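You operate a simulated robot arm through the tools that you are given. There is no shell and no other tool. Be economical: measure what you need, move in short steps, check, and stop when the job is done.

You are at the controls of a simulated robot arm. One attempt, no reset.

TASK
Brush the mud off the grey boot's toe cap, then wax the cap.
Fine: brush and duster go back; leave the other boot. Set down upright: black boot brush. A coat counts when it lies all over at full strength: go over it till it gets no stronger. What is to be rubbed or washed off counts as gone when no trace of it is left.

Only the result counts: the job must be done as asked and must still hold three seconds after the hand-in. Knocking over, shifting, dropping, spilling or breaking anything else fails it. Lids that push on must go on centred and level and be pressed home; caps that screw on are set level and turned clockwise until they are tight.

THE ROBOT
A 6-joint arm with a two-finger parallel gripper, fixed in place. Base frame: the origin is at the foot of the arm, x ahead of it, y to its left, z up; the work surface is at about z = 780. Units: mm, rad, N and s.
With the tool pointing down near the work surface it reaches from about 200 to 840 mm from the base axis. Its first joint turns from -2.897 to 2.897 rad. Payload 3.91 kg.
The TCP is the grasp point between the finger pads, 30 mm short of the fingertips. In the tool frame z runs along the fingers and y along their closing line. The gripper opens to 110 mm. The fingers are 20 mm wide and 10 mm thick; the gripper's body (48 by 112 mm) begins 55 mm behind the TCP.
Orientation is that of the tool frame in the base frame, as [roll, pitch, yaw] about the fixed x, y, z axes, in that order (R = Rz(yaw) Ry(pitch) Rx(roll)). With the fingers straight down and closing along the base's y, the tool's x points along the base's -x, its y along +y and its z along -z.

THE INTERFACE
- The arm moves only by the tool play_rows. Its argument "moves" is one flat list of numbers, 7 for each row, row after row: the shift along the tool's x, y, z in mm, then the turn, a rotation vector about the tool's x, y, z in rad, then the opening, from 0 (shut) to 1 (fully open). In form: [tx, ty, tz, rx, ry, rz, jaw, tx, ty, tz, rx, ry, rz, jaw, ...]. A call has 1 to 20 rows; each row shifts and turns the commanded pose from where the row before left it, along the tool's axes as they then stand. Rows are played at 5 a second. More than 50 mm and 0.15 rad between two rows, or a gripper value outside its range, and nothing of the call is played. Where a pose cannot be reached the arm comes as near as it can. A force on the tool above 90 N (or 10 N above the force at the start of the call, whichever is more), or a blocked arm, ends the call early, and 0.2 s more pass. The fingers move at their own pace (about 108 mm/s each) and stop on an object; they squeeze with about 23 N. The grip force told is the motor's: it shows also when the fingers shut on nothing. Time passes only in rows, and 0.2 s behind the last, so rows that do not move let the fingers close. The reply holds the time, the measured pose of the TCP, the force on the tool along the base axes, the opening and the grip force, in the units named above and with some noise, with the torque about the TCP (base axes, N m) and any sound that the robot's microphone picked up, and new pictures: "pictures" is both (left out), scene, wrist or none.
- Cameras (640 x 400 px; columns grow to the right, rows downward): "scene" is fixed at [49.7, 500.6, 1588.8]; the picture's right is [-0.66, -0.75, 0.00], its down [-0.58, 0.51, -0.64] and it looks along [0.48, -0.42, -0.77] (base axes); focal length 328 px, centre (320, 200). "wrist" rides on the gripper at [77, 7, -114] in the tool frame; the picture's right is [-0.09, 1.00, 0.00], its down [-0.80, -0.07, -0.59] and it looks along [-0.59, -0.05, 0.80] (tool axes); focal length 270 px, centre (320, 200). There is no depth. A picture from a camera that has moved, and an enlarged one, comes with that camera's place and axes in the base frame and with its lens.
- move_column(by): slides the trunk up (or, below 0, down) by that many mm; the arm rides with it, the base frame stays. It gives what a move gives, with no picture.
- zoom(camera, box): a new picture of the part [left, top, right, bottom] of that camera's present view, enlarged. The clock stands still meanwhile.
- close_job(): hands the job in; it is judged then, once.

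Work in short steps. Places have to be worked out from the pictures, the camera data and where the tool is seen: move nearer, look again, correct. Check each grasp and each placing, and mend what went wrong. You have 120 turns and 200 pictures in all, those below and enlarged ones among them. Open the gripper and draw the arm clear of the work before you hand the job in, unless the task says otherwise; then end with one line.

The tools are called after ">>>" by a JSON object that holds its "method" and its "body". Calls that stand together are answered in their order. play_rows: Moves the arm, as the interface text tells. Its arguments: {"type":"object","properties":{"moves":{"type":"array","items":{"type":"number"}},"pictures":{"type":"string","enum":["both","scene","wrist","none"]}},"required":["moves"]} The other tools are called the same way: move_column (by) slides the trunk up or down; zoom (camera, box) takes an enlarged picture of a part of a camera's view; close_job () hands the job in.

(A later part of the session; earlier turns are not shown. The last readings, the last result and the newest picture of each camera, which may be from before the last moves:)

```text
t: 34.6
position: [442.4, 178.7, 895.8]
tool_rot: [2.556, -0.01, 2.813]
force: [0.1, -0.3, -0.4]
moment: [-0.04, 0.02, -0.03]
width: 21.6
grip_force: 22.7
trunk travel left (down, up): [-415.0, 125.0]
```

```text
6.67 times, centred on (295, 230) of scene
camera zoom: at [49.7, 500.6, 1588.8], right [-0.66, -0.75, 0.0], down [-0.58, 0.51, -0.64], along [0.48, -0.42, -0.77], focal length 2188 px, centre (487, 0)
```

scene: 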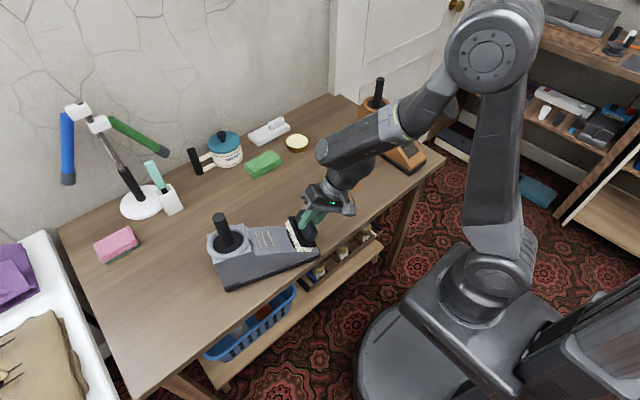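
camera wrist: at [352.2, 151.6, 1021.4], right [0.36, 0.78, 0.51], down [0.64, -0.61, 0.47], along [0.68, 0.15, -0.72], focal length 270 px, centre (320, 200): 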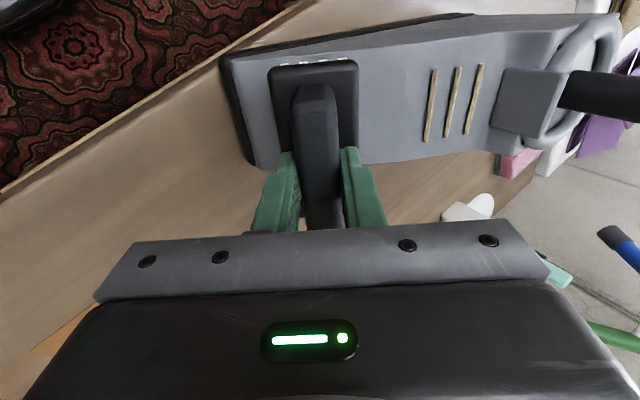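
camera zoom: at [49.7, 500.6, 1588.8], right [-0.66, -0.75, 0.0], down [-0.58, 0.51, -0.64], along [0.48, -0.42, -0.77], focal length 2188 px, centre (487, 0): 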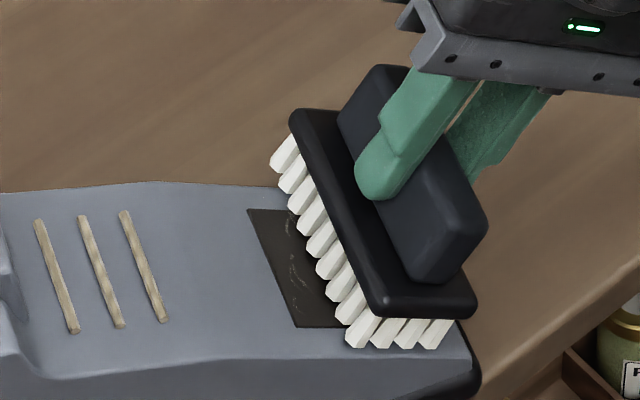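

>>> {"method": "play_rows", "body": {"moves": [0, 12, -3, 0, 0, 0, 0, 0, 14, 0, 0, 0, 0, 0, 0, -6, 5, 0, 0, 0, 0, 0, -10, 0.5, 0, 0, 0, 0, 0, -10, 0, 0, 0, 0, 0, 0, -10, 0, 0, 0, 0, 0, 0, -6, -5, 0, 0, 0, 0, 0, 21, 0, 0, 0, 0, 0, 0, 21, 0, 0, 0, 0, 0, 0, -6, 5, 0, 0, 0, 0, 0, -10, 0, 0, 0, 0, 0, 0, -10, 0, 0, 0, 0, 0, 0, -10, 0, 0, 0, 0, 0, 0, -6, 0, 0, 0, 0, 0], "pictures": "none"}}

>>> {"method": "zoom", "body": {"camera": "scene", "box": [260, 200, 330, 260]}}

```text
t: 37.6
position: [439.1, 168.2, 886.8]
tool_rot: [2.553, -0.008, 2.811]
force: [-2.3, -7.0, 24.6]
moment: [-0.13, -0.18, -0.1]
width: 21.9
grip_force: 23.3
trunk travel left (down, up): [-415.0, 125.0]
```

```text
6.67 times, centred on (295, 230) of scene
camera zoom: at [49.7, 500.6, 1588.8], right [-0.66, -0.75, 0.0], down [-0.58, 0.51, -0.64], along [0.48, -0.42, -0.77], focal length 2188 px, centre (487, 0)
```

zoom: 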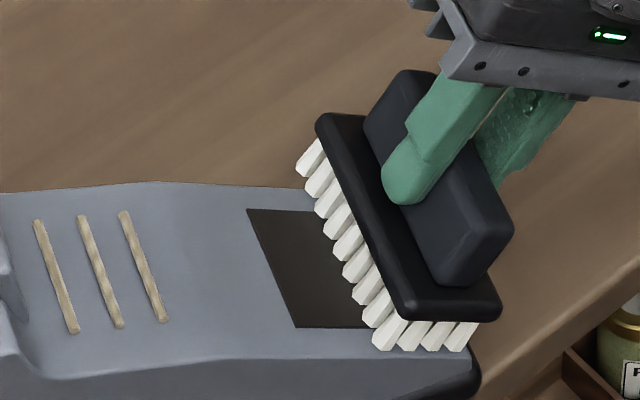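

Boot didn't move this time, and the streaks are vanishing. Two more such strokes, extending a bit lower, then inspect.

>>> {"method": "play_rows", "body": {"moves": [0, 16, -6, 0, 0, 0, 0, 0, 18, 0, 0, 0, 0, 0, 0, -6, 5, 0, 0, 0, 0, 0, -10, 0, 0, 0, 0, 0, 0, -10, 0, 0, 0, 0, 0, 0, -10, 0, 0, 0, 0, 0, 0, -8, 0, 0, 0, 0, 0, 0, 20, -6, 0, 0, 0, 0, 0, 20, 0, 0, 0, 0, 0, 0, -6, 6, 0, 0, 0, 0, 0, -10, 0, 0, 0, 0, 0, 0, -10, 0, 0, 0, 0, 0, 0, -10, 0, 0, 0, 0, 0, 0, -10, 0, 0, 0, 0, 0, 0, -15, -30, 0, 0, 0, 0, 0, -20, -20, 0, 0, 0, 0], "pictures": "wrist"}}

>>> {"method": "zoom", "body": {"camera": "scene", "box": [270, 215, 320, 255]}}

>>> {"method": "zoom", "body": {"camera": "wrist", "box": [300, 40, 500, 180]}}

```text
t: 41.0
position: [413.5, 100.8, 899.3]
tool_rot: [2.555, -0.01, 2.812]
force: [-0.6, 0.5, -1.5]
moment: [-0.03, 0.0, -0.01]
width: 21.6
grip_force: 23.1
trunk travel left (down, up): [-415.0, 125.0]
camera wrist: at [321.4, 71.0, 998.4], right [0.36, 0.75, 0.55], down [0.64, -0.63, 0.45], along [0.68, 0.19, -0.7], focal length 270 px, centre (320, 200)
```

wrist: 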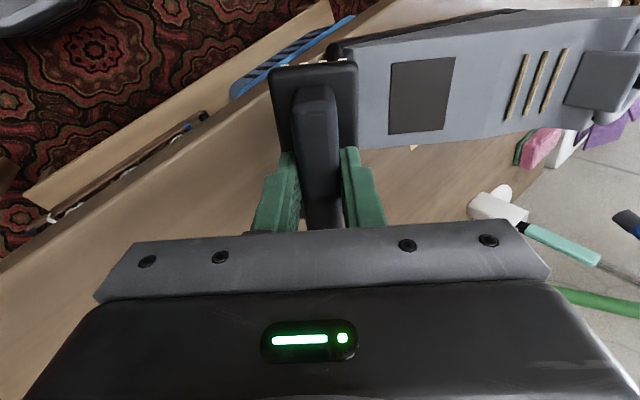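

```text
10.00 times, centred on (295, 235) of scene
camera zoom: at [49.7, 500.6, 1588.8], right [-0.66, -0.75, 0.0], down [-0.58, 0.51, -0.64], along [0.48, -0.42, -0.77], focal length 3282 px, centre (570, -150)
```

zoom: 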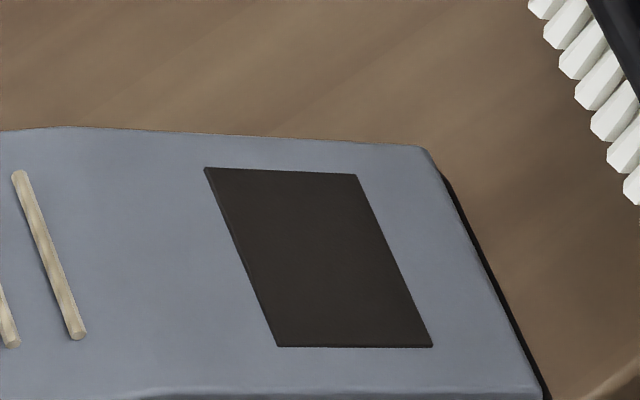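

```text
2.86 times, centred on (400, 110) of wrist
camera zoom: at [321.4, 71.0, 998.4], right [0.36, 0.75, 0.55], down [0.64, -0.63, 0.45], along [0.68, 0.19, -0.7], focal length 772 px, centre (91, 457)
```

zoom: 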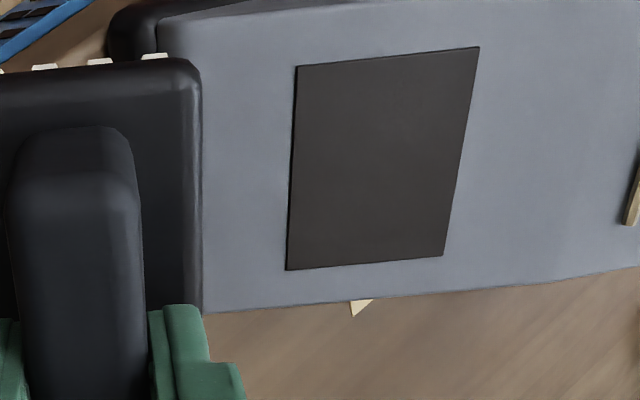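

The cap looks clean. For certainty I give a few more strokes, slightly offset sideways both ways.

>>> {"method": "play_rows", "body": {"moves": [0, 40, 0, 0, 0, 0, 0, 6, 41, 20, 0, 0, 0, 0, 0, 4, 24, 0, 0, 0, 0, 0, -6, 6, 0, 0, 0, 0, 0, -10, 0, 0, 0, 0, 0, 0, -10, 0, 0, 0, 0, 0, 0, -10, 0, 0, 0, 0, 0, 0, -14, 0, 0, 0, 0, 0, -12, 20, -6, 0, 0, 0, 0, 0, 26, 0, 0, 0, 0, 0, 0, -6, 6, 0, 0, 0, 0, 0, -10, 0, 0, 0, 0, 0, 0, -10, 0, 0, 0, 0, 0, 0, -10, 0, 0, 0, 0, 0, 0, -14, 0, 0, 0, 0, 0, 0, -15, -30, 0, 0, 0, 0, 6, -20, -20, 0, 0, 0, 0], "pictures": "both"}}

>>> {"method": "zoom", "body": {"camera": "scene", "box": [190, 190, 330, 300]}}

>>> {"method": "zoom", "body": {"camera": "wrist", "box": [300, 0, 540, 180]}}

```text
t: 44.6
position: [411.6, 98.2, 897.9]
tool_rot: [2.556, -0.008, 2.812]
force: [-0.1, 0.6, -1.5]
moment: [-0.03, 0.0, 0.01]
width: 21.8
grip_force: 22.7
trunk travel left (down, up): [-415.0, 125.0]
camera wrist: at [320.9, 68.6, 997.5], right [0.36, 0.75, 0.55], down [0.64, -0.63, 0.45], along [0.68, 0.19, -0.7], focal length 270 px, centre (320, 200)
```

scene: 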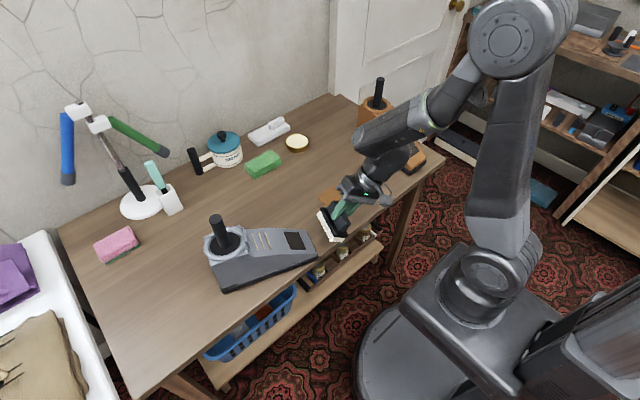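
wrist: 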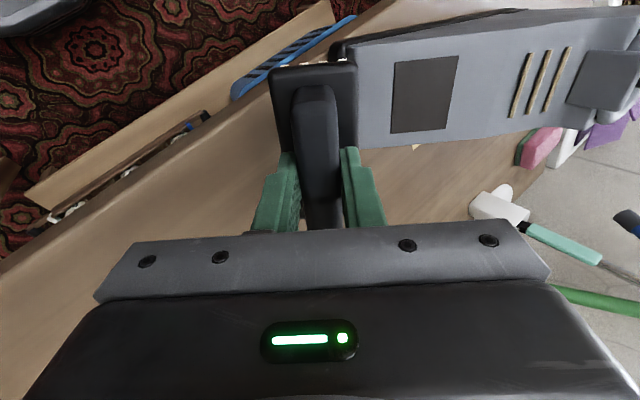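

```text
3.64 times, centred on (260, 245) of scene
camera zoom: at [49.7, 500.6, 1588.8], right [-0.66, -0.75, 0.0], down [-0.58, 0.51, -0.64], along [0.48, -0.42, -0.77], focal length 1194 px, centre (538, 36)
```

zoom: 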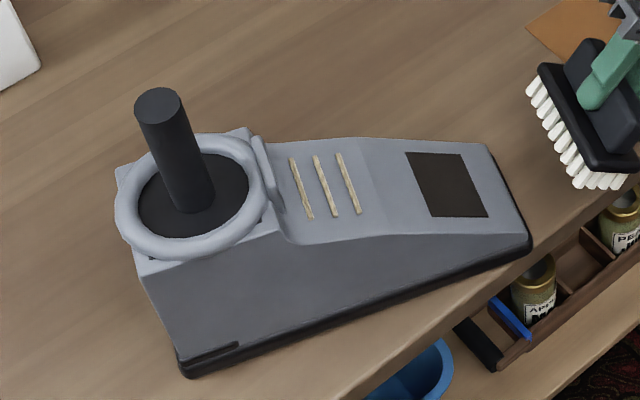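

```text
2.22 times, centred on (420, 90) of wrist
camera zoom: at [320.9, 68.6, 997.5], right [0.36, 0.75, 0.55], down [0.64, -0.63, 0.45], along [0.68, 0.19, -0.7], focal length 601 px, centre (98, 444)
```

zoom: 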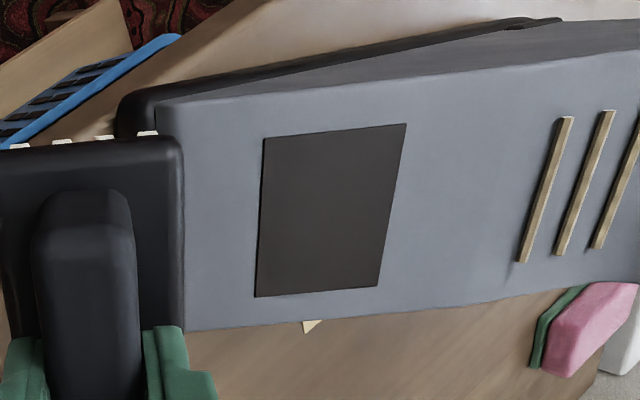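

Cap is clean. Raising the trunk should give more headroom at the far reach (and lifts the brush now).

>>> {"method": "move_column", "body": {"by": 100}}

>>> {"method": "play_rows", "body": {"moves": [0, 0, 0, 0.146, -0.011, 0, 0, 0, 0, 0, 0.146, 0, 0, 0, 0, 0, 0, 0.147, 0, 0, 0, 0, 0, 0, 0.147, 0, 0, 0, 0, 0, 0, 0, 0, -0.1468, 0, 0, 0, 0, 0, 0, -0.1468, 0, 0, 0, 0, 0, 0, -0.1468, 0, 0, 0, 0, 0, 0, -0.1468, 0, 0, 0, 0, 0, 0, -0.1468, 0, 0, 0, 0, 0, 0, -0.1468, 0, 0, 0, 0, 0, 0, -0.1468, 0, 0, 0, 0, 0, 0, -0.1468, 0, 0, 0, 0, 0, 0, -0.1468, 0, 0, 0, 0, 0, 0, -0.1468, 0, 0, 0, 0, 0, 0, -0.1468, 0, 0, 0, 0, 0, 0, -0.1468, 0, 0, 0, 0, 0, 0, -0.1468, 0, 0, 0, 0, 0, 0, 0, 0], "pictures": "none"}}

```text
t: 45.9
position: [412.2, 100.3, 997.9]
tool_rot: [2.555, -0.011, 2.81]
force: [-0.5, -0.4, -0.7]
moment: [0.0, 0.04, -0.03]
width: 21.9
grip_force: 22.9
trunk travel left (down, up): [-515.0, 25.0]
```

```text
t: 49.7
position: [411.0, 99.9, 999.4]
tool_rot: [3.141, 0.0, -1.567]
force: [-0.2, 1.2, -0.4]
moment: [-0.02, 0.02, 0.0]
width: 21.8
grip_force: 23.3
trunk travel left (down, up): [-515.0, 25.0]
```

>>> {"method": "play_rows", "body": {"moves": [-21, -41, 0, 0, 0, 0, 0, -21, -41, 0, 0, 0, 0, 0, -21, -41, 0, 0, 0, 0, 0, -21, -41, 0, 0, 0, 0, 0, -21, -41, 0, 0, 0, 0, 0, -21, -41, 0, 0, 0, 0, 0, -21, -41, 0, 0, 0, 0, 0, -21, -41, 0, 0, 0, 0, 0, 0, 0, 0, 0, 0, 0, 0, 0, 0, 40, 0, 0, 0, 0, 0, 0, 40, 0, 0, 0, 0, 0, 0, 0, 0, 0, 0, 0], "pictures": "both"}}

```text
t: 52.3
position: [739.2, 266.2, 918.7]
tool_rot: [3.14, 0.002, -1.568]
force: [0.3, 0.2, -1.6]
moment: [-0.02, 0.0, 0.01]
width: 21.4
grip_force: 23.0
trunk travel left (down, up): [-515.0, 25.0]
camera wrist: at [732.3, 189.3, 1032.2], right [-1.0, 0.09, 0.0], down [0.07, 0.8, 0.59], along [0.05, 0.59, -0.8], focal length 270 px, centre (320, 200)
```

scene: 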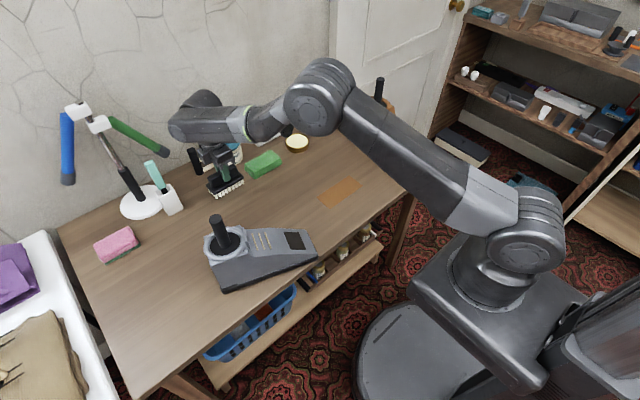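
wrist: 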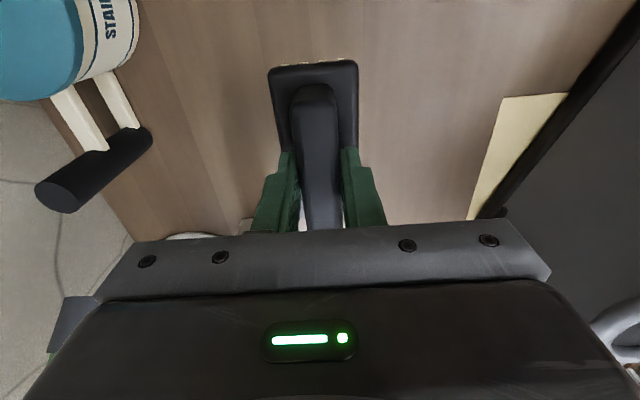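

>>> {"method": "play_rows", "body": {"moves": [-1, -30, 10, 0, 0, 0, 0, -1, -30, 20, 0, 0, 0, 0, 0, 0, 22, 0, 0, 0, 0, 0, 0, 0, 0, 0, 0, 0, 0, 0, 10, 0, 0, 0, 0, 0, 0, 5, 0, 0, 0, 0, 0, 0, 0, 0, 0, 0, 0], "pictures": "none"}}

```text
t: 53.9
position: [799.1, 270.5, 849.1]
tool_rot: [-3.14, -0.001, -1.569]
force: [0.6, 0.3, -1.1]
moment: [0.02, 0.01, 0.02]
width: 21.7
grip_force: 23.4
trunk travel left (down, up): [-515.0, 25.0]
```

>>> {"method": "play_rows", "body": {"moves": [0, 0, 1, 0, 0, 0, 0, 0, 0, 1, 0, 0, 0, 0, 0, 0, 0, 0, 0, 0, 0], "pictures": "none"}}

>>> {"method": "zoom", "body": {"camera": "scene", "box": [190, 140, 250, 210]}}

```text
t: 54.7
position: [799.7, 270.9, 850.7]
tool_rot: [3.141, 0.001, -1.57]
force: [0.2, 0.6, 1.7]
moment: [0.19, 0.03, -0.01]
width: 21.7
grip_force: 23.0
trunk travel left (down, up): [-515.0, 25.0]
```

```text
5.71 times, centred on (220, 175) of scene
camera zoom: at [49.7, 500.6, 1588.8], right [-0.66, -0.75, 0.0], down [-0.58, 0.51, -0.64], along [0.48, -0.42, -0.77], focal length 1876 px, centre (891, 343)
```

zoom: 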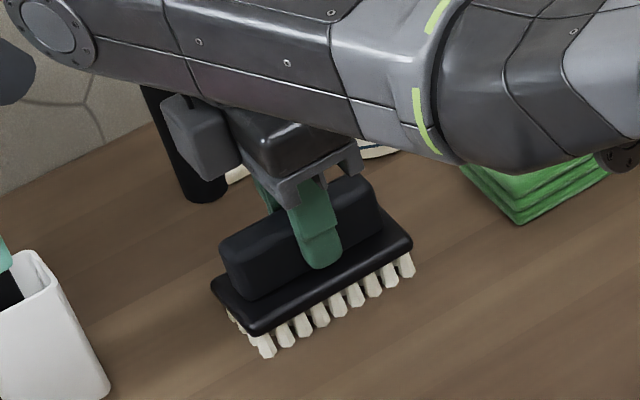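

The brush touches down in its old place. Release and rise.

>>> {"method": "play_rows", "body": {"moves": [0, 0, 0, 0, 0, 0, 0.45, 0, 0, 0, 0, 0, 0, 0.45, 0, 0, -15, 0, 0, 0, 0.45, 0, 0, -35, 0, 0, 0, 0.45, 0, 0, 0, 0, 0, 0, 0.45], "pictures": "both"}}

>>> {"method": "zoom", "body": {"camera": "scene", "box": [190, 140, 250, 210]}}

```text
t: 55.9
position: [800.8, 269.8, 897.6]
tool_rot: [3.141, 0.001, -1.569]
force: [-0.1, 0.5, -0.2]
moment: [0.01, 0.0, -0.01]
width: 49.5
grip_force: 0.2
trunk travel left (down, up): [-515.0, 25.0]
camera wrist: at [794.5, 192.8, 1011.1], right [-1.0, 0.09, 0.0], down [0.07, 0.8, 0.59], along [0.05, 0.59, -0.8], focal length 270 px, centre (320, 200)
```

scene: 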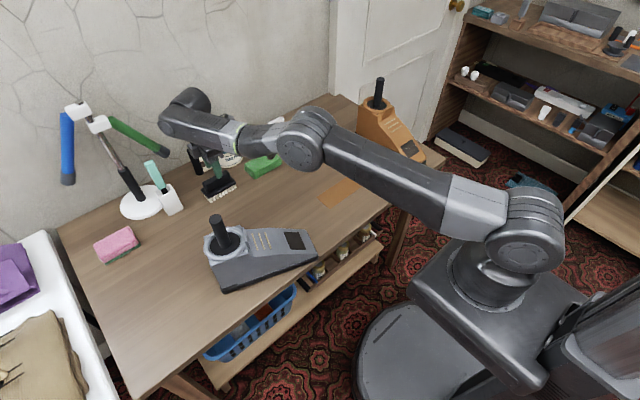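
wrist: 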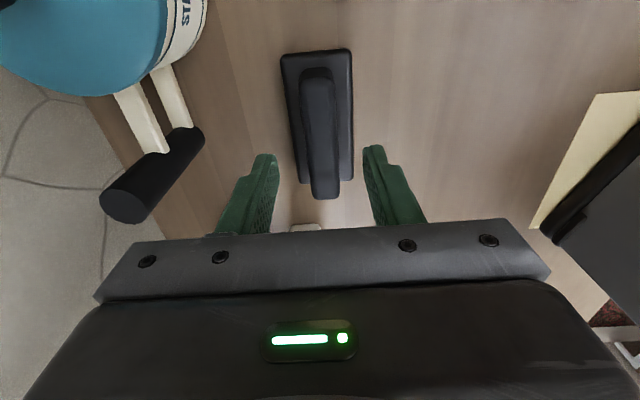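

```text
5.71 times, centred on (220, 175) of scene
camera zoom: at [49.7, 500.6, 1588.8], right [-0.66, -0.75, 0.0], down [-0.58, 0.51, -0.64], along [0.48, -0.42, -0.77], focal length 1876 px, centre (891, 343)
```

zoom: 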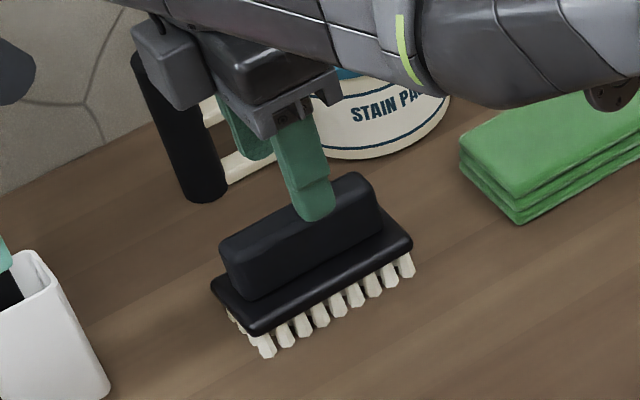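

Brush stands upright at its place. Next, the green duster: move above it.

>>> {"method": "play_rows", "body": {"moves": [0, 20, -40, 0, 0, 0, 0.45, 40, 0, -5, 0, 0, 0, 0.6, 40, 0, 0, 0, 0, 0, 0.8, 40, 0, 0, 0, 0, 0, 1, 40, 0, 0, 0, 0, 0, 1, 0, 0, 0, 0, 0, 0, 1], "pictures": "both"}}

>>> {"method": "zoom", "body": {"camera": "scene", "box": [230, 120, 310, 200]}}

```text
t: 57.3
position: [781.1, 107.0, 940.2]
tool_rot: [-3.141, 0.0, -1.57]
force: [0.8, 0.8, 0.7]
moment: [-0.02, 0.0, -0.03]
width: 110.1
grip_force: 0.1
trunk travel left (down, up): [-515.0, 25.0]
camera wrist: at [774.2, 30.1, 1053.8], right [-1.0, 0.09, 0.0], down [0.07, 0.8, 0.59], along [0.05, 0.59, -0.8], focal length 270 px, centre (320, 200)
```

scene: 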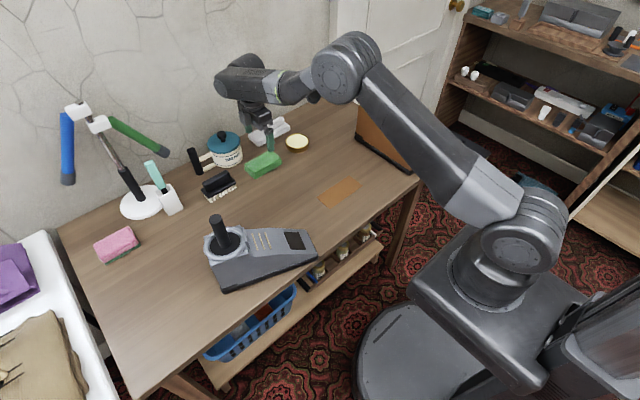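
wrist: 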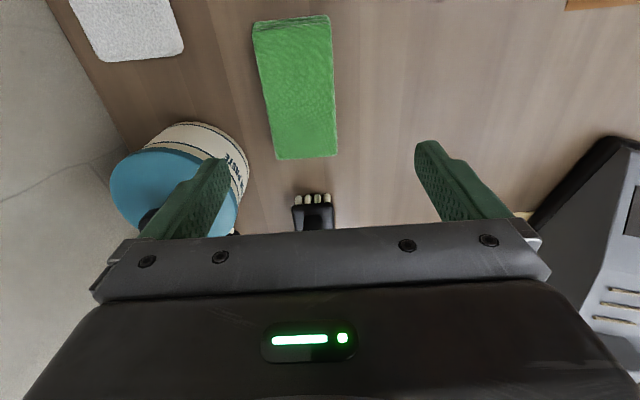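

```text
5.00 times, centred on (270, 160) of scene
camera zoom: at [49.7, 500.6, 1588.8], right [-0.66, -0.75, 0.0], down [-0.58, 0.51, -0.64], along [0.48, -0.42, -0.77], focal length 1641 px, centre (570, 400)
```

zoom: 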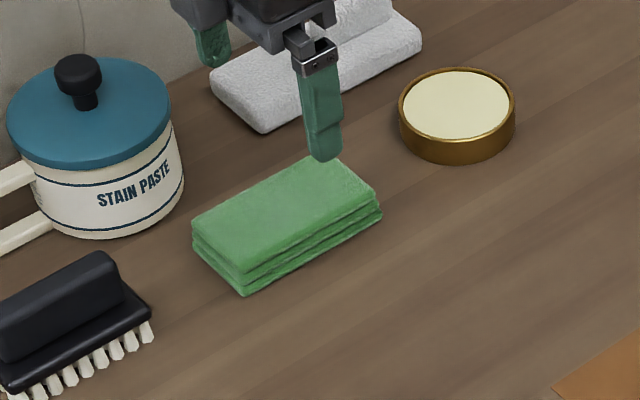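

The cloth measures x 767–828, y 42–157, top ≈ z 807. I centre over it and descend so the fingertips stay ~7 mm above the table.

>>> {"method": "play_rows", "body": {"moves": [7.5, -17, 10, 0, 0, 0, 0.82, 0, 0, 40, 0, 0, 0, 0.82, 0, 0, 40, 0, 0, 0, 0.82, 0, 0, 20, 0, 0, 0, 0.82, 0, 0, 0, 0, 0, 0, 0.82], "pictures": "both"}}

>>> {"method": "zoom", "body": {"camera": "scene", "box": [230, 120, 310, 200]}}

```text
t: 58.5
position: [795.8, 100.3, 835.6]
tool_rot: [3.141, 0.002, -1.569]
force: [0.0, -0.4, -0.3]
moment: [0.02, -0.01, 0.0]
width: 90.4
grip_force: 0.1
trunk travel left (down, up): [-515.0, 25.0]
camera wrist: at [790.0, 23.9, 948.2], right [-1.0, 0.09, 0.0], down [0.07, 0.8, 0.59], along [0.05, 0.59, -0.8], focal length 270 px, centre (320, 200)
```

scene: 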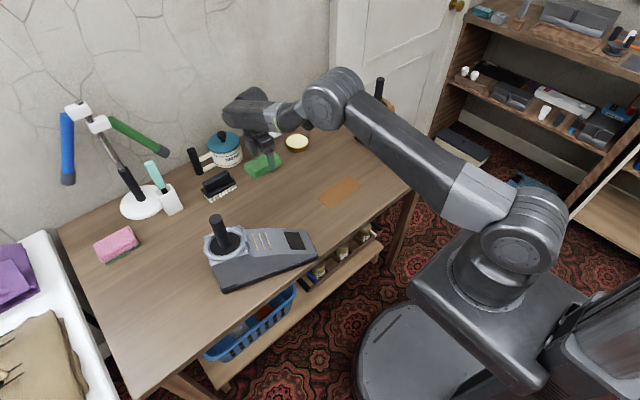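
wrist: 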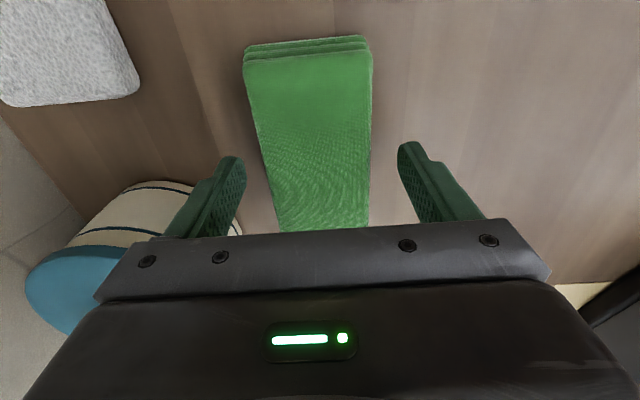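

```text
5.00 times, centred on (270, 160) of scene
camera zoom: at [49.7, 500.6, 1588.8], right [-0.66, -0.75, 0.0], down [-0.58, 0.51, -0.64], along [0.48, -0.42, -0.77], focal length 1641 px, centre (570, 400)
```

zoom: 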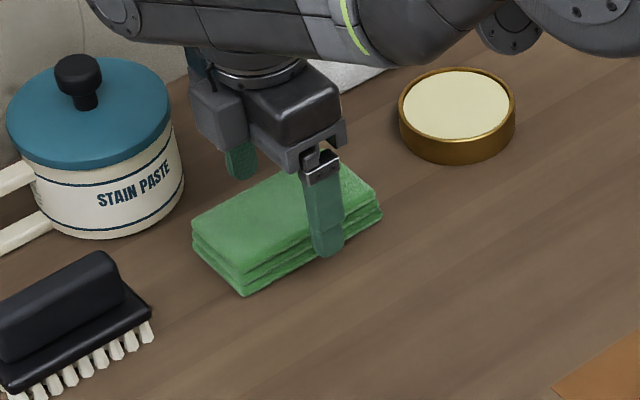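

>>> {"method": "play_rows", "body": {"moves": [0, 0, 10, 0, 0, 0, 0.82, 0, 0, 8, 0, 0, 0, 0.82, 0, 0, 0, 0, 0, 0, 0.5, 0, 0, 0, 0, 0, 0, 0.3, 0, 0, 0, 0, 0, 0, 0.3, 0, 0, 0, 0, 0, 0, 0.3], "pictures": "wrist"}}

>>> {"method": "zoom", "body": {"camera": "scene", "box": [230, 120, 310, 200]}}

```text
t: 59.9
position: [797.1, 102.4, 815.5]
tool_rot: [-3.141, 0.0, -1.57]
force: [0.7, 0.6, 1.5]
moment: [-0.05, -0.03, 0.02]
width: 65.4
grip_force: 23.2
trunk travel left (down, up): [-515.0, 25.0]
camera wrist: at [789.6, 25.4, 929.9], right [-1.0, 0.09, 0.0], down [0.07, 0.8, 0.59], along [0.05, 0.59, -0.8], focal length 270 px, centre (320, 200)
```

wrist: 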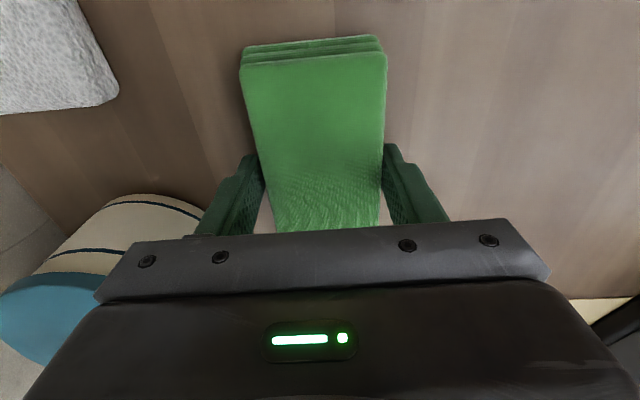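

```text
5.00 times, centred on (270, 160) of scene
camera zoom: at [49.7, 500.6, 1588.8], right [-0.66, -0.75, 0.0], down [-0.58, 0.51, -0.64], along [0.48, -0.42, -0.77], focal length 1641 px, centre (570, 400)
```

zoom: 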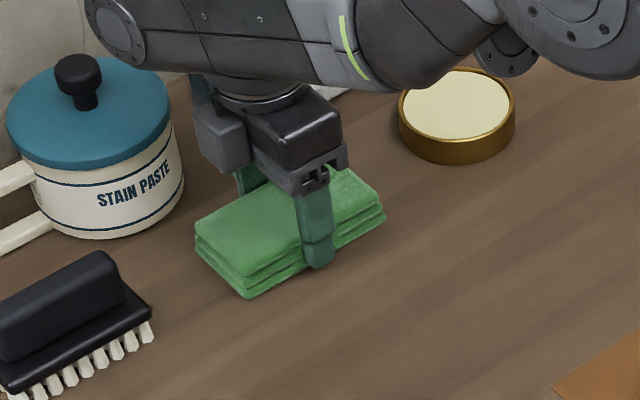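

Grip holds at 65 mm. Lift it clear and inspect grip and wax tin.

>>> {"method": "play_rows", "body": {"moves": [0, 0, -10, 0, 0, 0, 0.3, 0, 10, -40, 0, 0, 0, 0.3, 0, 30, -40, 0, 0, 0, 0.3, 0, 0, 0, 0, 0, 0, 0.3, 0, 0, 0, 0, 0, 0, 0.3], "pictures": "both"}}

>>> {"method": "zoom", "body": {"camera": "scene", "box": [240, 110, 320, 180]}}

```text
t: 61.1
position: [755.9, 103.1, 907.3]
tool_rot: [3.141, 0.001, -1.569]
force: [0.0, -0.6, 0.1]
moment: [-0.01, 0.03, -0.01]
width: 65.6
grip_force: 23.6
trunk travel left (down, up): [-515.0, 25.0]
camera wrist: at [749.6, 26.6, 1021.0], right [-1.0, 0.09, 0.0], down [0.07, 0.8, 0.59], along [0.05, 0.59, -0.8], focal length 270 px, centre (320, 200)
```

scene: 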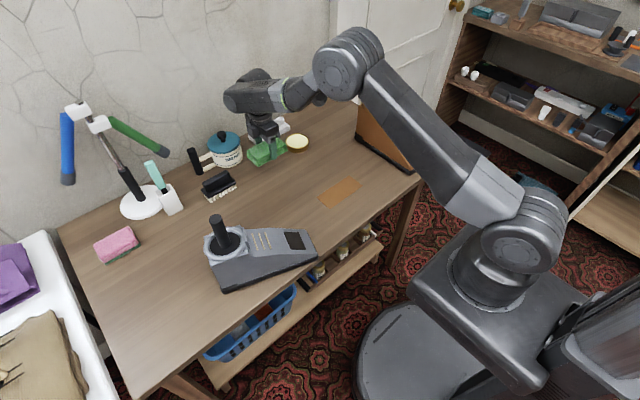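
wrist: 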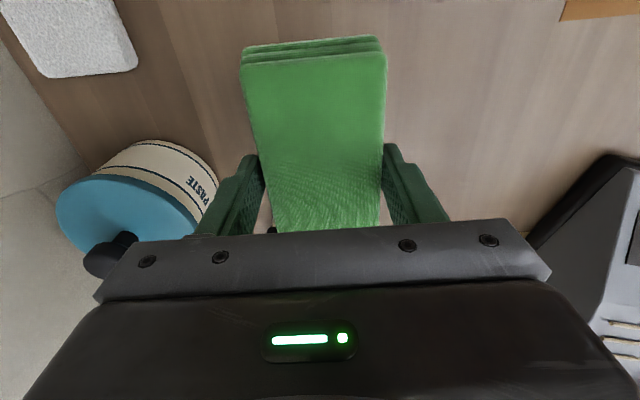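

```text
5.71 times, centred on (280, 145) of scene
camera zoom: at [49.7, 500.6, 1588.8], right [-0.66, -0.75, 0.0], down [-0.58, 0.51, -0.64], along [0.48, -0.42, -0.77], focal length 1876 px, centre (549, 514)
```

zoom: 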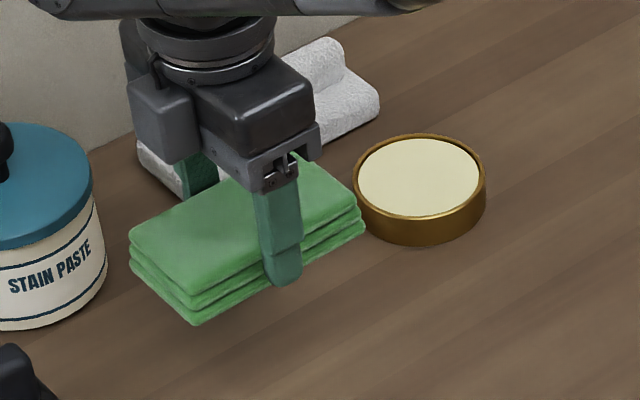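

Cloth held level. Tin centre ≈ [803, −60], rim radius ≈42. I carry the cloth over the tin at safe height.

>>> {"method": "play_rows", "body": {"moves": [40, -11, 0, 0, 0, 0, 0.3, 40, -12, 0, 0, 0, 0, 0.3, 40, -12, 0, 0, 0, 0, 0.3, 43, -12, 0, 0, 0, 0, 0.3, 0, 0, 20, 0, 0, 0, 0.3, 0, 0, 0, 0, 0, 0, 0.3], "pictures": "both"}}

>>> {"method": "zoom", "body": {"camera": "scene", "box": [260, 110, 330, 170]}}

```text
t: 62.5
position: [805.1, -59.8, 886.4]
tool_rot: [3.141, -0.001, -1.57]
force: [-0.2, -0.3, -0.2]
moment: [0.0, 0.01, -0.04]
width: 65.7
grip_force: 22.4
trunk travel left (down, up): [-515.0, 25.0]
camera wrist: at [798.8, -136.5, 1000.8], right [-1.0, 0.09, 0.0], down [0.07, 0.8, 0.59], along [0.05, 0.59, -0.8], focal length 270 px, centre (320, 200)
```

scene: 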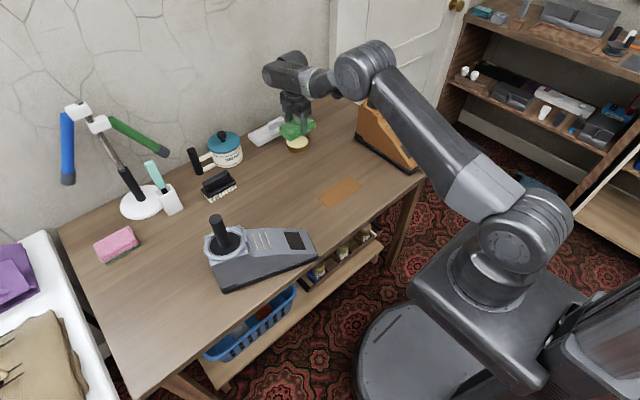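
wrist: 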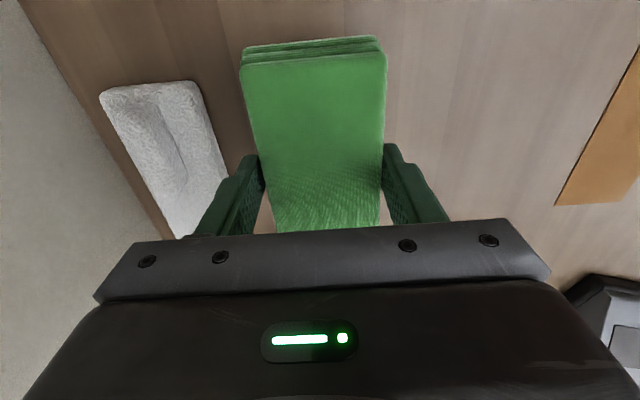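

```text
6.67 times, centred on (295, 140) of scene
camera zoom: at [49.7, 500.6, 1588.8], right [-0.66, -0.75, 0.0], down [-0.58, 0.51, -0.64], along [0.48, -0.42, -0.77], focal length 2188 px, centre (487, 600)
```

zoom: 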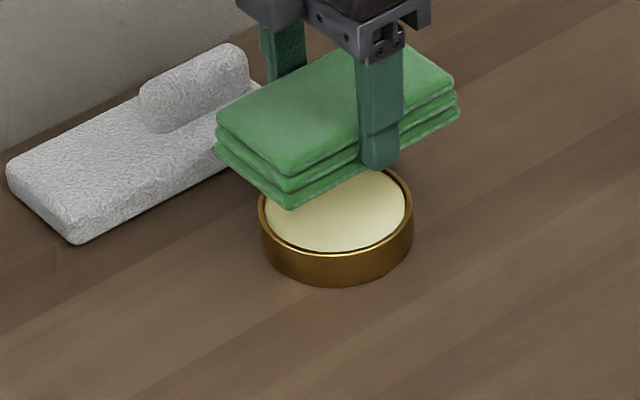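

Cloth is centred over the tin. Lowering gently until contact.

>>> {"method": "play_rows", "body": {"moves": [0, 0, 20, 0, 0, 0, 0.3, 0, 0, 14, 0, 0, 0, 0.3, 0, 0, 0, 0, 0, 0, 0.3], "pictures": "none"}}

>>> {"method": "zoom", "body": {"camera": "scene", "box": [260, 110, 330, 170]}}

```text
t: 63.3
position: [805.8, -57.6, 854.2]
tool_rot: [3.141, 0.0, -1.57]
force: [0.4, -0.1, -2.0]
moment: [0.02, -0.03, 0.01]
width: 65.5
grip_force: 23.4
trunk travel left (down, up): [-515.0, 25.0]
```

```text
6.67 times, centred on (295, 140) of scene
camera zoom: at [49.7, 500.6, 1588.8], right [-0.66, -0.75, 0.0], down [-0.58, 0.51, -0.64], along [0.48, -0.42, -0.77], focal length 2188 px, centre (487, 600)
```

zoom: 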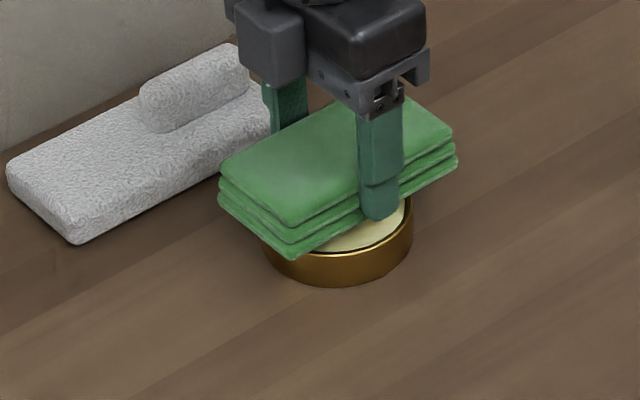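

>>> {"method": "play_rows", "body": {"moves": [0, 0, 5, 0, 0, 0, 0.3, 0, 0, 3, 0, 0, 0, 0.3, 0, 0, 2, 0, 0, 0, 0.3, 0, 0, 0, 0, 0, 0, 0.3], "pictures": "none"}}

```text
t: 64.3
position: [806.3, -60.1, 842.5]
tool_rot: [-3.141, -0.001, -1.57]
force: [-0.3, -0.8, -1.3]
moment: [0.02, 0.01, -0.02]
width: 65.4
grip_force: 23.0
trunk travel left (down, up): [-515.0, 25.0]
```

>>> {"method": "play_rows", "body": {"moves": [0, 0, 2, 0, 0, 0, 0.3, 0, 0, 2, 0, 0, 0, 0.3, 0, 0, 0, 0, 0, 0, 0.3], "pictures": "none"}}

>>> {"method": "zoom", "body": {"camera": "scene", "box": [260, 110, 330, 170]}}

```text
t: 65.1
position: [803.8, -60.9, 839.1]
tool_rot: [-3.141, -0.001, -1.569]
force: [-0.3, 0.3, 1.0]
moment: [0.0, 0.01, 0.01]
width: 65.6
grip_force: 22.4
trunk travel left (down, up): [-515.0, 25.0]
```

```text
6.67 times, centred on (295, 140) of scene
camera zoom: at [49.7, 500.6, 1588.8], right [-0.66, -0.75, 0.0], down [-0.58, 0.51, -0.64], along [0.48, -0.42, -0.77], focal length 2188 px, centre (487, 600)
```

zoom: 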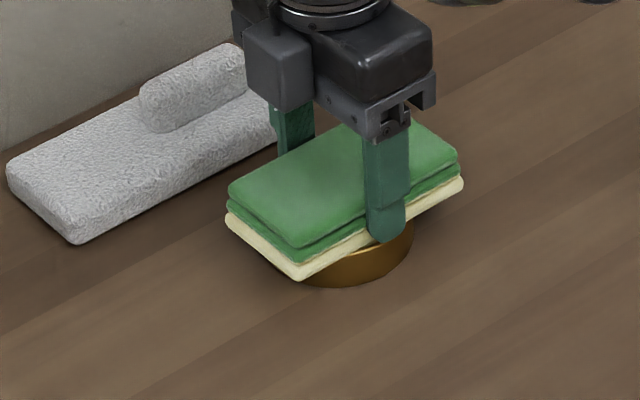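

The bottom layer took up wax – this is the right duster. I lift and carry it back toward the boot along a route clear of it.

>>> {"method": "play_rows", "body": {"moves": [0, 0, -20, 0, 0, 0, 0.3, 0, 0, -40, 0, 0, 0, 0.3, 0, 20, -40, 0, 0, 0, 0.3, -15, 38, 0, 0, 0, 0, 0.3, -18, 38, -6, 0, 0, 0, 0.3, -18, 38, -6, 0, 0, 0, 0.3, -18, 38, -6, 0, 0, 0, 0.3, -18, 38, -6, 0, 0, 0, 0.3, -18, 38, -6, 0, 0, 0, 0.3, -18, 38, -6, 0, 0, 0, 0.3, -18, 38, -6, 0, 0, 0, 0.3, -18, 39, -6, 0, 0, 0, 0.3, 0, 0, 0, 0, 0, 0, 0.3], "pictures": "scene"}}

>>> {"method": "play_rows", "body": {"moves": [0, 0, 0, 0, 0, 0.1468, 0.3, 0, 0, 0, 0, 0, 0.1468, 0.3, 0, 0, 0, 0, 0, 0.1468, 0.3, 0, 0, 0, 0, 0, 0.1468, 0.3, 0, 0, 0, 0, 0, 0.1468, 0.3, 0, 0, 0, 0, 0, 0.1468, 0.3, 0, 0, 0, 0, 0, 0.1468, 0.3, 0, 0, 0, 0, 0, 0.1468, 0.3, 0, 0, 0, 0, 0, 0.1468, 0.3, 0, 0, 0, 0, 0, 0.1468, 0.3, 0, 0, 0, 0, 0, 0.1468, 0.3, 0, 0, 0, 0, 0, 0.1468, 0.3, 0, 0, 0, 0, 0, 0.1468, 0.3, 0, 0, 0, -0.1465, 0, 0, 0.3, 0, 0, 0, -0.1465, 0, 0, 0.3, 0, 0, 0, -0.1465, 0, 0, 0.3, 0, 0, 0, -0.1465, 0.011, 0, 0.3, 0, 0, 0, 0, 0, 0, 0.3], "pictures": "both"}}

```text
t: 67.9
position: [439.5, 100.3, 988.5]
tool_rot: [3.141, 0.0, -1.569]
force: [0.3, 0.7, -0.6]
moment: [-0.01, -0.01, 0.02]
width: 65.4
grip_force: 23.0
trunk travel left (down, up): [-515.0, 25.0]
```

scene: 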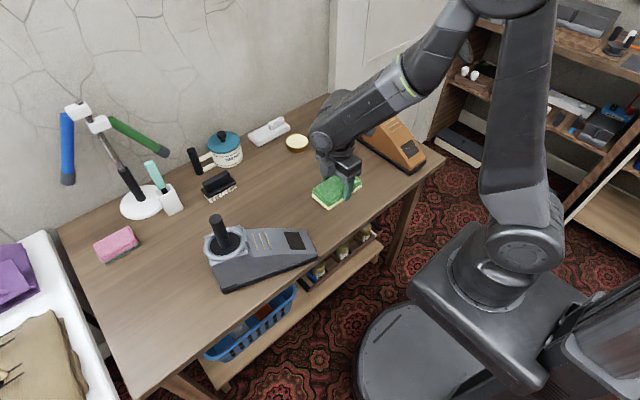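

```text
t: 71.7
position: [442.6, 98.9, 986.4]
tool_rot: [2.556, -0.007, 2.812]
force: [-0.4, -0.3, -0.6]
moment: [-0.01, 0.0, -0.03]
width: 65.2
grip_force: 22.8
trunk travel left (down, up): [-515.0, 25.0]
camera wrist: at [350.6, 68.7, 1085.1], right [0.36, 0.75, 0.55], down [0.64, -0.63, 0.45], along [0.68, 0.19, -0.7], focal length 270 px, centre (320, 200)
```

scene: 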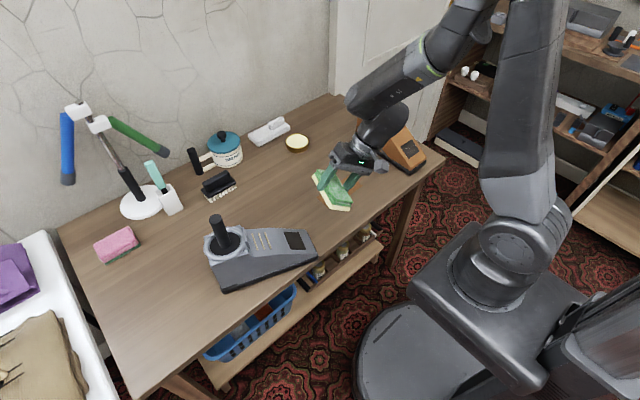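
wrist: 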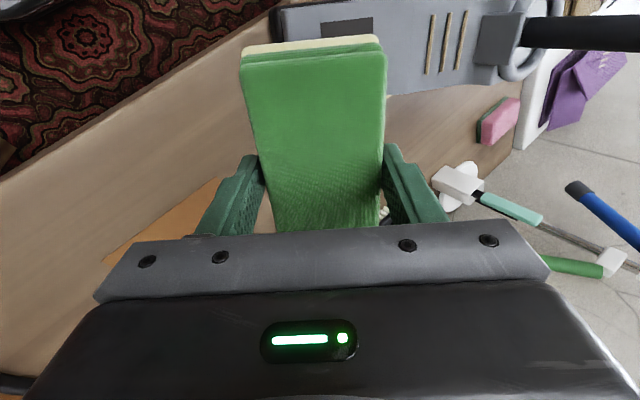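

>>> {"method": "play_rows", "body": {"moves": [11, 10, 39, 0, 0, 0, 0.3, 11, 10, 39, 0, 0, 0, 0.3, 11, 10, 39, 0, 0, 0, 0.3, 0, 0, 0, 0, 0, 0, 0.3], "pictures": "none"}}

>>> {"method": "zoom", "body": {"camera": "scene", "box": [240, 180, 340, 260]}}

```text
t: 72.7
position: [435.5, 194.2, 905.3]
tool_rot: [2.556, -0.009, 2.812]
force: [-1.0, -0.1, -0.6]
moment: [0.03, 0.04, 0.0]
width: 65.7
grip_force: 22.8
trunk travel left (down, up): [-515.0, 25.0]
```

```text
5.00 times, centred on (290, 220) of scene
camera zoom: at [49.7, 500.6, 1588.8], right [-0.66, -0.75, 0.0], down [-0.58, 0.51, -0.64], along [0.48, -0.42, -0.77], focal length 1641 px, centre (470, 100)
```

zoom: 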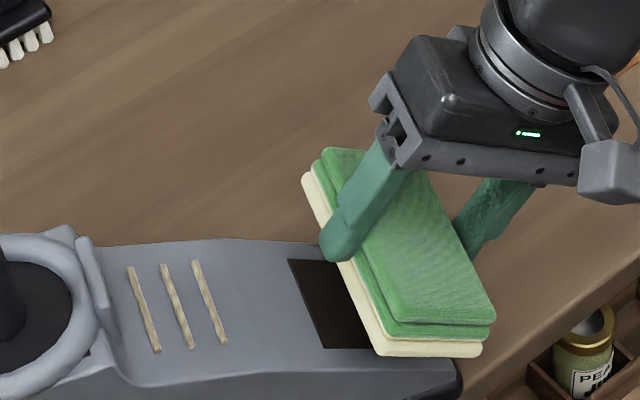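

>>> {"method": "play_rows", "body": {"moves": [-5, 8, 15, 0, 0, 0, 0.3, 0, 6, 10, 0, 0, 0, 0.3, 0, 0, 0, 0, 0, 0, 0.3], "pictures": "none"}}

>>> {"method": "zoom", "body": {"camera": "scene", "box": [240, 180, 340, 260]}}

```text
t: 73.5
position: [449.9, 217.5, 892.4]
tool_rot: [2.554, -0.01, 2.81]
force: [-0.1, -0.1, -0.5]
moment: [0.0, 0.03, -0.03]
width: 65.6
grip_force: 23.1
trunk travel left (down, up): [-515.0, 25.0]
```

```text
5.00 times, centred on (290, 220) of scene
camera zoom: at [49.7, 500.6, 1588.8], right [-0.66, -0.75, 0.0], down [-0.58, 0.51, -0.64], along [0.48, -0.42, -0.77], focal length 1641 px, centre (470, 100)
```

zoom: 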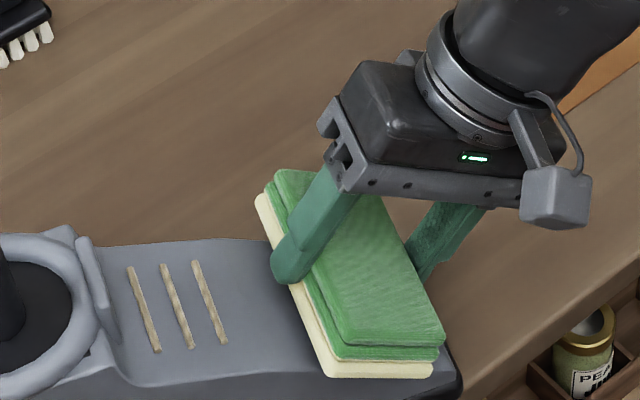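

>>> {"method": "play_rows", "body": {"moves": [0, 0, 4, 0, 0, 0, 0.3, 0, 0, 2, 0, 0, 0, 0.3, 0, 0, 0, 0, 0, 0, 0.3], "pictures": "none"}}

```text
t: 74.3
position: [451.8, 219.3, 887.4]
tool_rot: [2.553, -0.009, 2.813]
force: [-0.3, -0.5, 0.3]
moment: [-0.01, 0.01, 0.0]
width: 65.5
grip_force: 22.7
trunk travel left (down, up): [-515.0, 25.0]
```

Just at contact. Now downslope strokes with light pressure.

>>> {"method": "play_rows", "body": {"moves": [0, -5, 2.5, 0, 0, 0, 0.3, 0, -7, 0.5, 0, 0, 0, 0.3, 0, -7, 0, 0, 0, 0, 0.3, 0, -6, 0, 0, 0, 0, 0.3, 0, 0, 0, 0, 0, 0, 0.3], "pictures": "none"}}

>>> {"method": "zoom", "body": {"camera": "scene", "box": [240, 180, 340, 260]}}

```text
t: 75.5
position: [445.8, 199.9, 870.7]
tool_rot: [2.556, -0.01, 2.812]
force: [-0.8, -0.2, -0.8]
moment: [-0.04, 0.01, -0.04]
width: 65.5
grip_force: 22.9
trunk travel left (down, up): [-515.0, 25.0]
```

```text
5.00 times, centred on (290, 220) of scene
camera zoom: at [49.7, 500.6, 1588.8], right [-0.66, -0.75, 0.0], down [-0.58, 0.51, -0.64], along [0.48, -0.42, -0.77], focal length 1641 px, centre (470, 100)
```

zoom: 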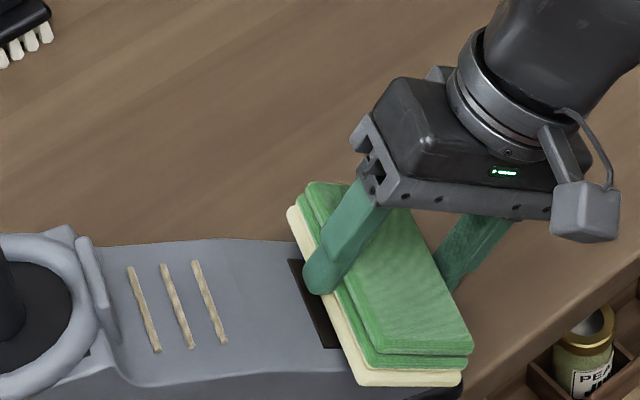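

>>> {"method": "play_rows", "body": {"moves": [0, 12, -1, 0, 0, 0, 0.3, 0, 12, 0, 0, 0, 0, 0.3, 0, -3, 2, 0, 0, 0, 0.3, 0, -5, 1.5, 0, 0, 0, 0.3, 0, -7, 1, 0, 0, 0, 0.3, 0, -7, 0, 0, 0, 0, 0.3, 0, 0, 0, 0, 0, 0, 0.3], "pictures": "none"}}

>>> {"method": "zoom", "body": {"camera": "scene", "box": [240, 180, 340, 260]}}

```text
t: 77.1
position: [446.2, 203.5, 870.1]
tool_rot: [2.556, -0.009, 2.812]
force: [-0.4, -3.4, 12.4]
moment: [-0.45, -0.49, -0.11]
width: 65.3
grip_force: 23.0
trunk travel left (down, up): [-515.0, 25.0]
```

```text
5.00 times, centred on (290, 220) of scene
camera zoom: at [49.7, 500.6, 1588.8], right [-0.66, -0.75, 0.0], down [-0.58, 0.51, -0.64], along [0.48, -0.42, -0.77], focal length 1641 px, centre (470, 100)
```

zoom: 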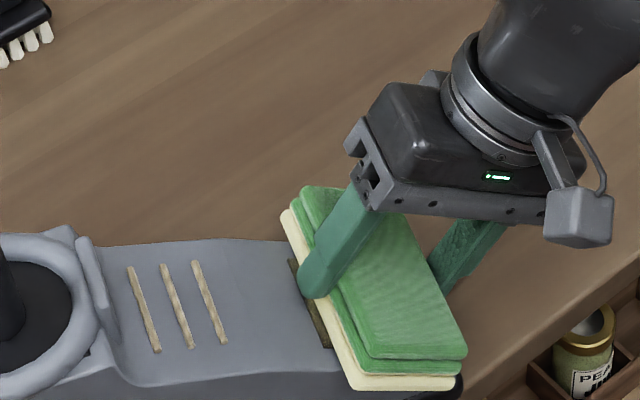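

Contact now, and the cap is taking the wax; the boot stayed put. I trim the tilt slightly and repeat downslope strokes.

>>> {"method": "play_rows", "body": {"moves": [0, 10, -4, 0.012, -0.015, 0, 0.3, 0, 14, 0, 0, 0, 0, 0.3, 0, -4, 4, 0, 0, 0, 0.3, 0, -7, 0.5, 0, 0, 0, 0.3, 0, -7, 0, 0, 0, 0, 0.3, 0, -7, 0, 0, 0, 0, 0.3, 0, 10, -4, 0, 0, 0, 0.3, 0, 15, 0, 0, 0, 0, 0.3, 0, -4, 4, 0, 0, 0, 0.3, 0, -7, 0, 0, 0, 0, 0.3, 0, -7, 0, 0, 0, 0, 0.3, 0, -7, 0, 0, 0, 0, 0.3], "pictures": "none"}}

>>> {"method": "play_rows", "body": {"moves": [0, -15, -30, 0, 0, 0, 0.3, 0, -35, -20, 0, 0, 0, 0.3, 0, 0, 0, 0, 0, 0, 0.3], "pictures": "none"}}

>>> {"method": "zoom", "body": {"camera": "scene", "box": [260, 200, 330, 260]}}

>>> {"method": "zoom", "body": {"camera": "wrist", "box": [240, 0, 540, 180]}}

```text
t: 79.7
position: [446.3, 202.8, 867.9]
tool_rot: [2.568, 0.003, 2.803]
force: [-0.6, -2.7, 7.3]
moment: [0.2, 0.06, -0.01]
width: 65.4
grip_force: 23.1
trunk travel left (down, up): [-515.0, 25.0]
```

```text
t: 80.5
position: [422.6, 139.4, 881.6]
tool_rot: [2.565, 0.002, 2.802]
force: [-0.4, 0.3, -1.0]
moment: [0.03, -0.02, -0.03]
width: 65.5
grip_force: 23.2
trunk travel left (down, up): [-515.0, 25.0]
```

```text
6.67 times, centred on (295, 230) of scene
camera zoom: at [49.7, 500.6, 1588.8], right [-0.66, -0.75, 0.0], down [-0.58, 0.51, -0.64], along [0.48, -0.42, -0.77], focal length 2188 px, centre (487, 0)
```

zoom: 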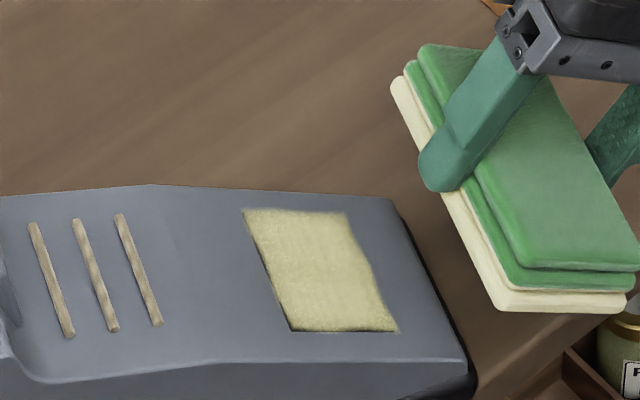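

```text
2.13 times, centred on (390, 90) of wrist
camera zoom: at [332.2, 111.4, 980.9], right [0.36, 0.76, 0.54], down [0.63, -0.63, 0.46], along [0.69, 0.17, -0.7], focal length 577 px, centre (171, 435)
```

zoom: 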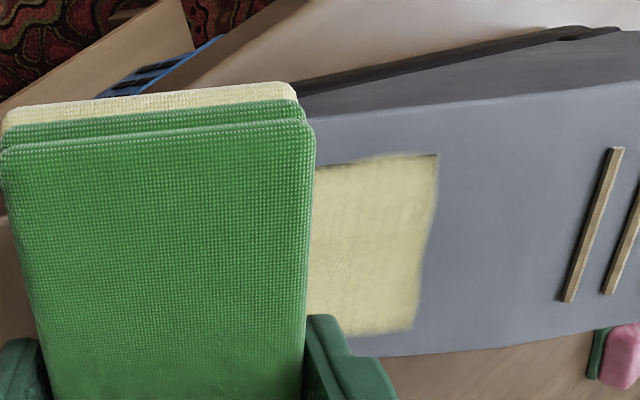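

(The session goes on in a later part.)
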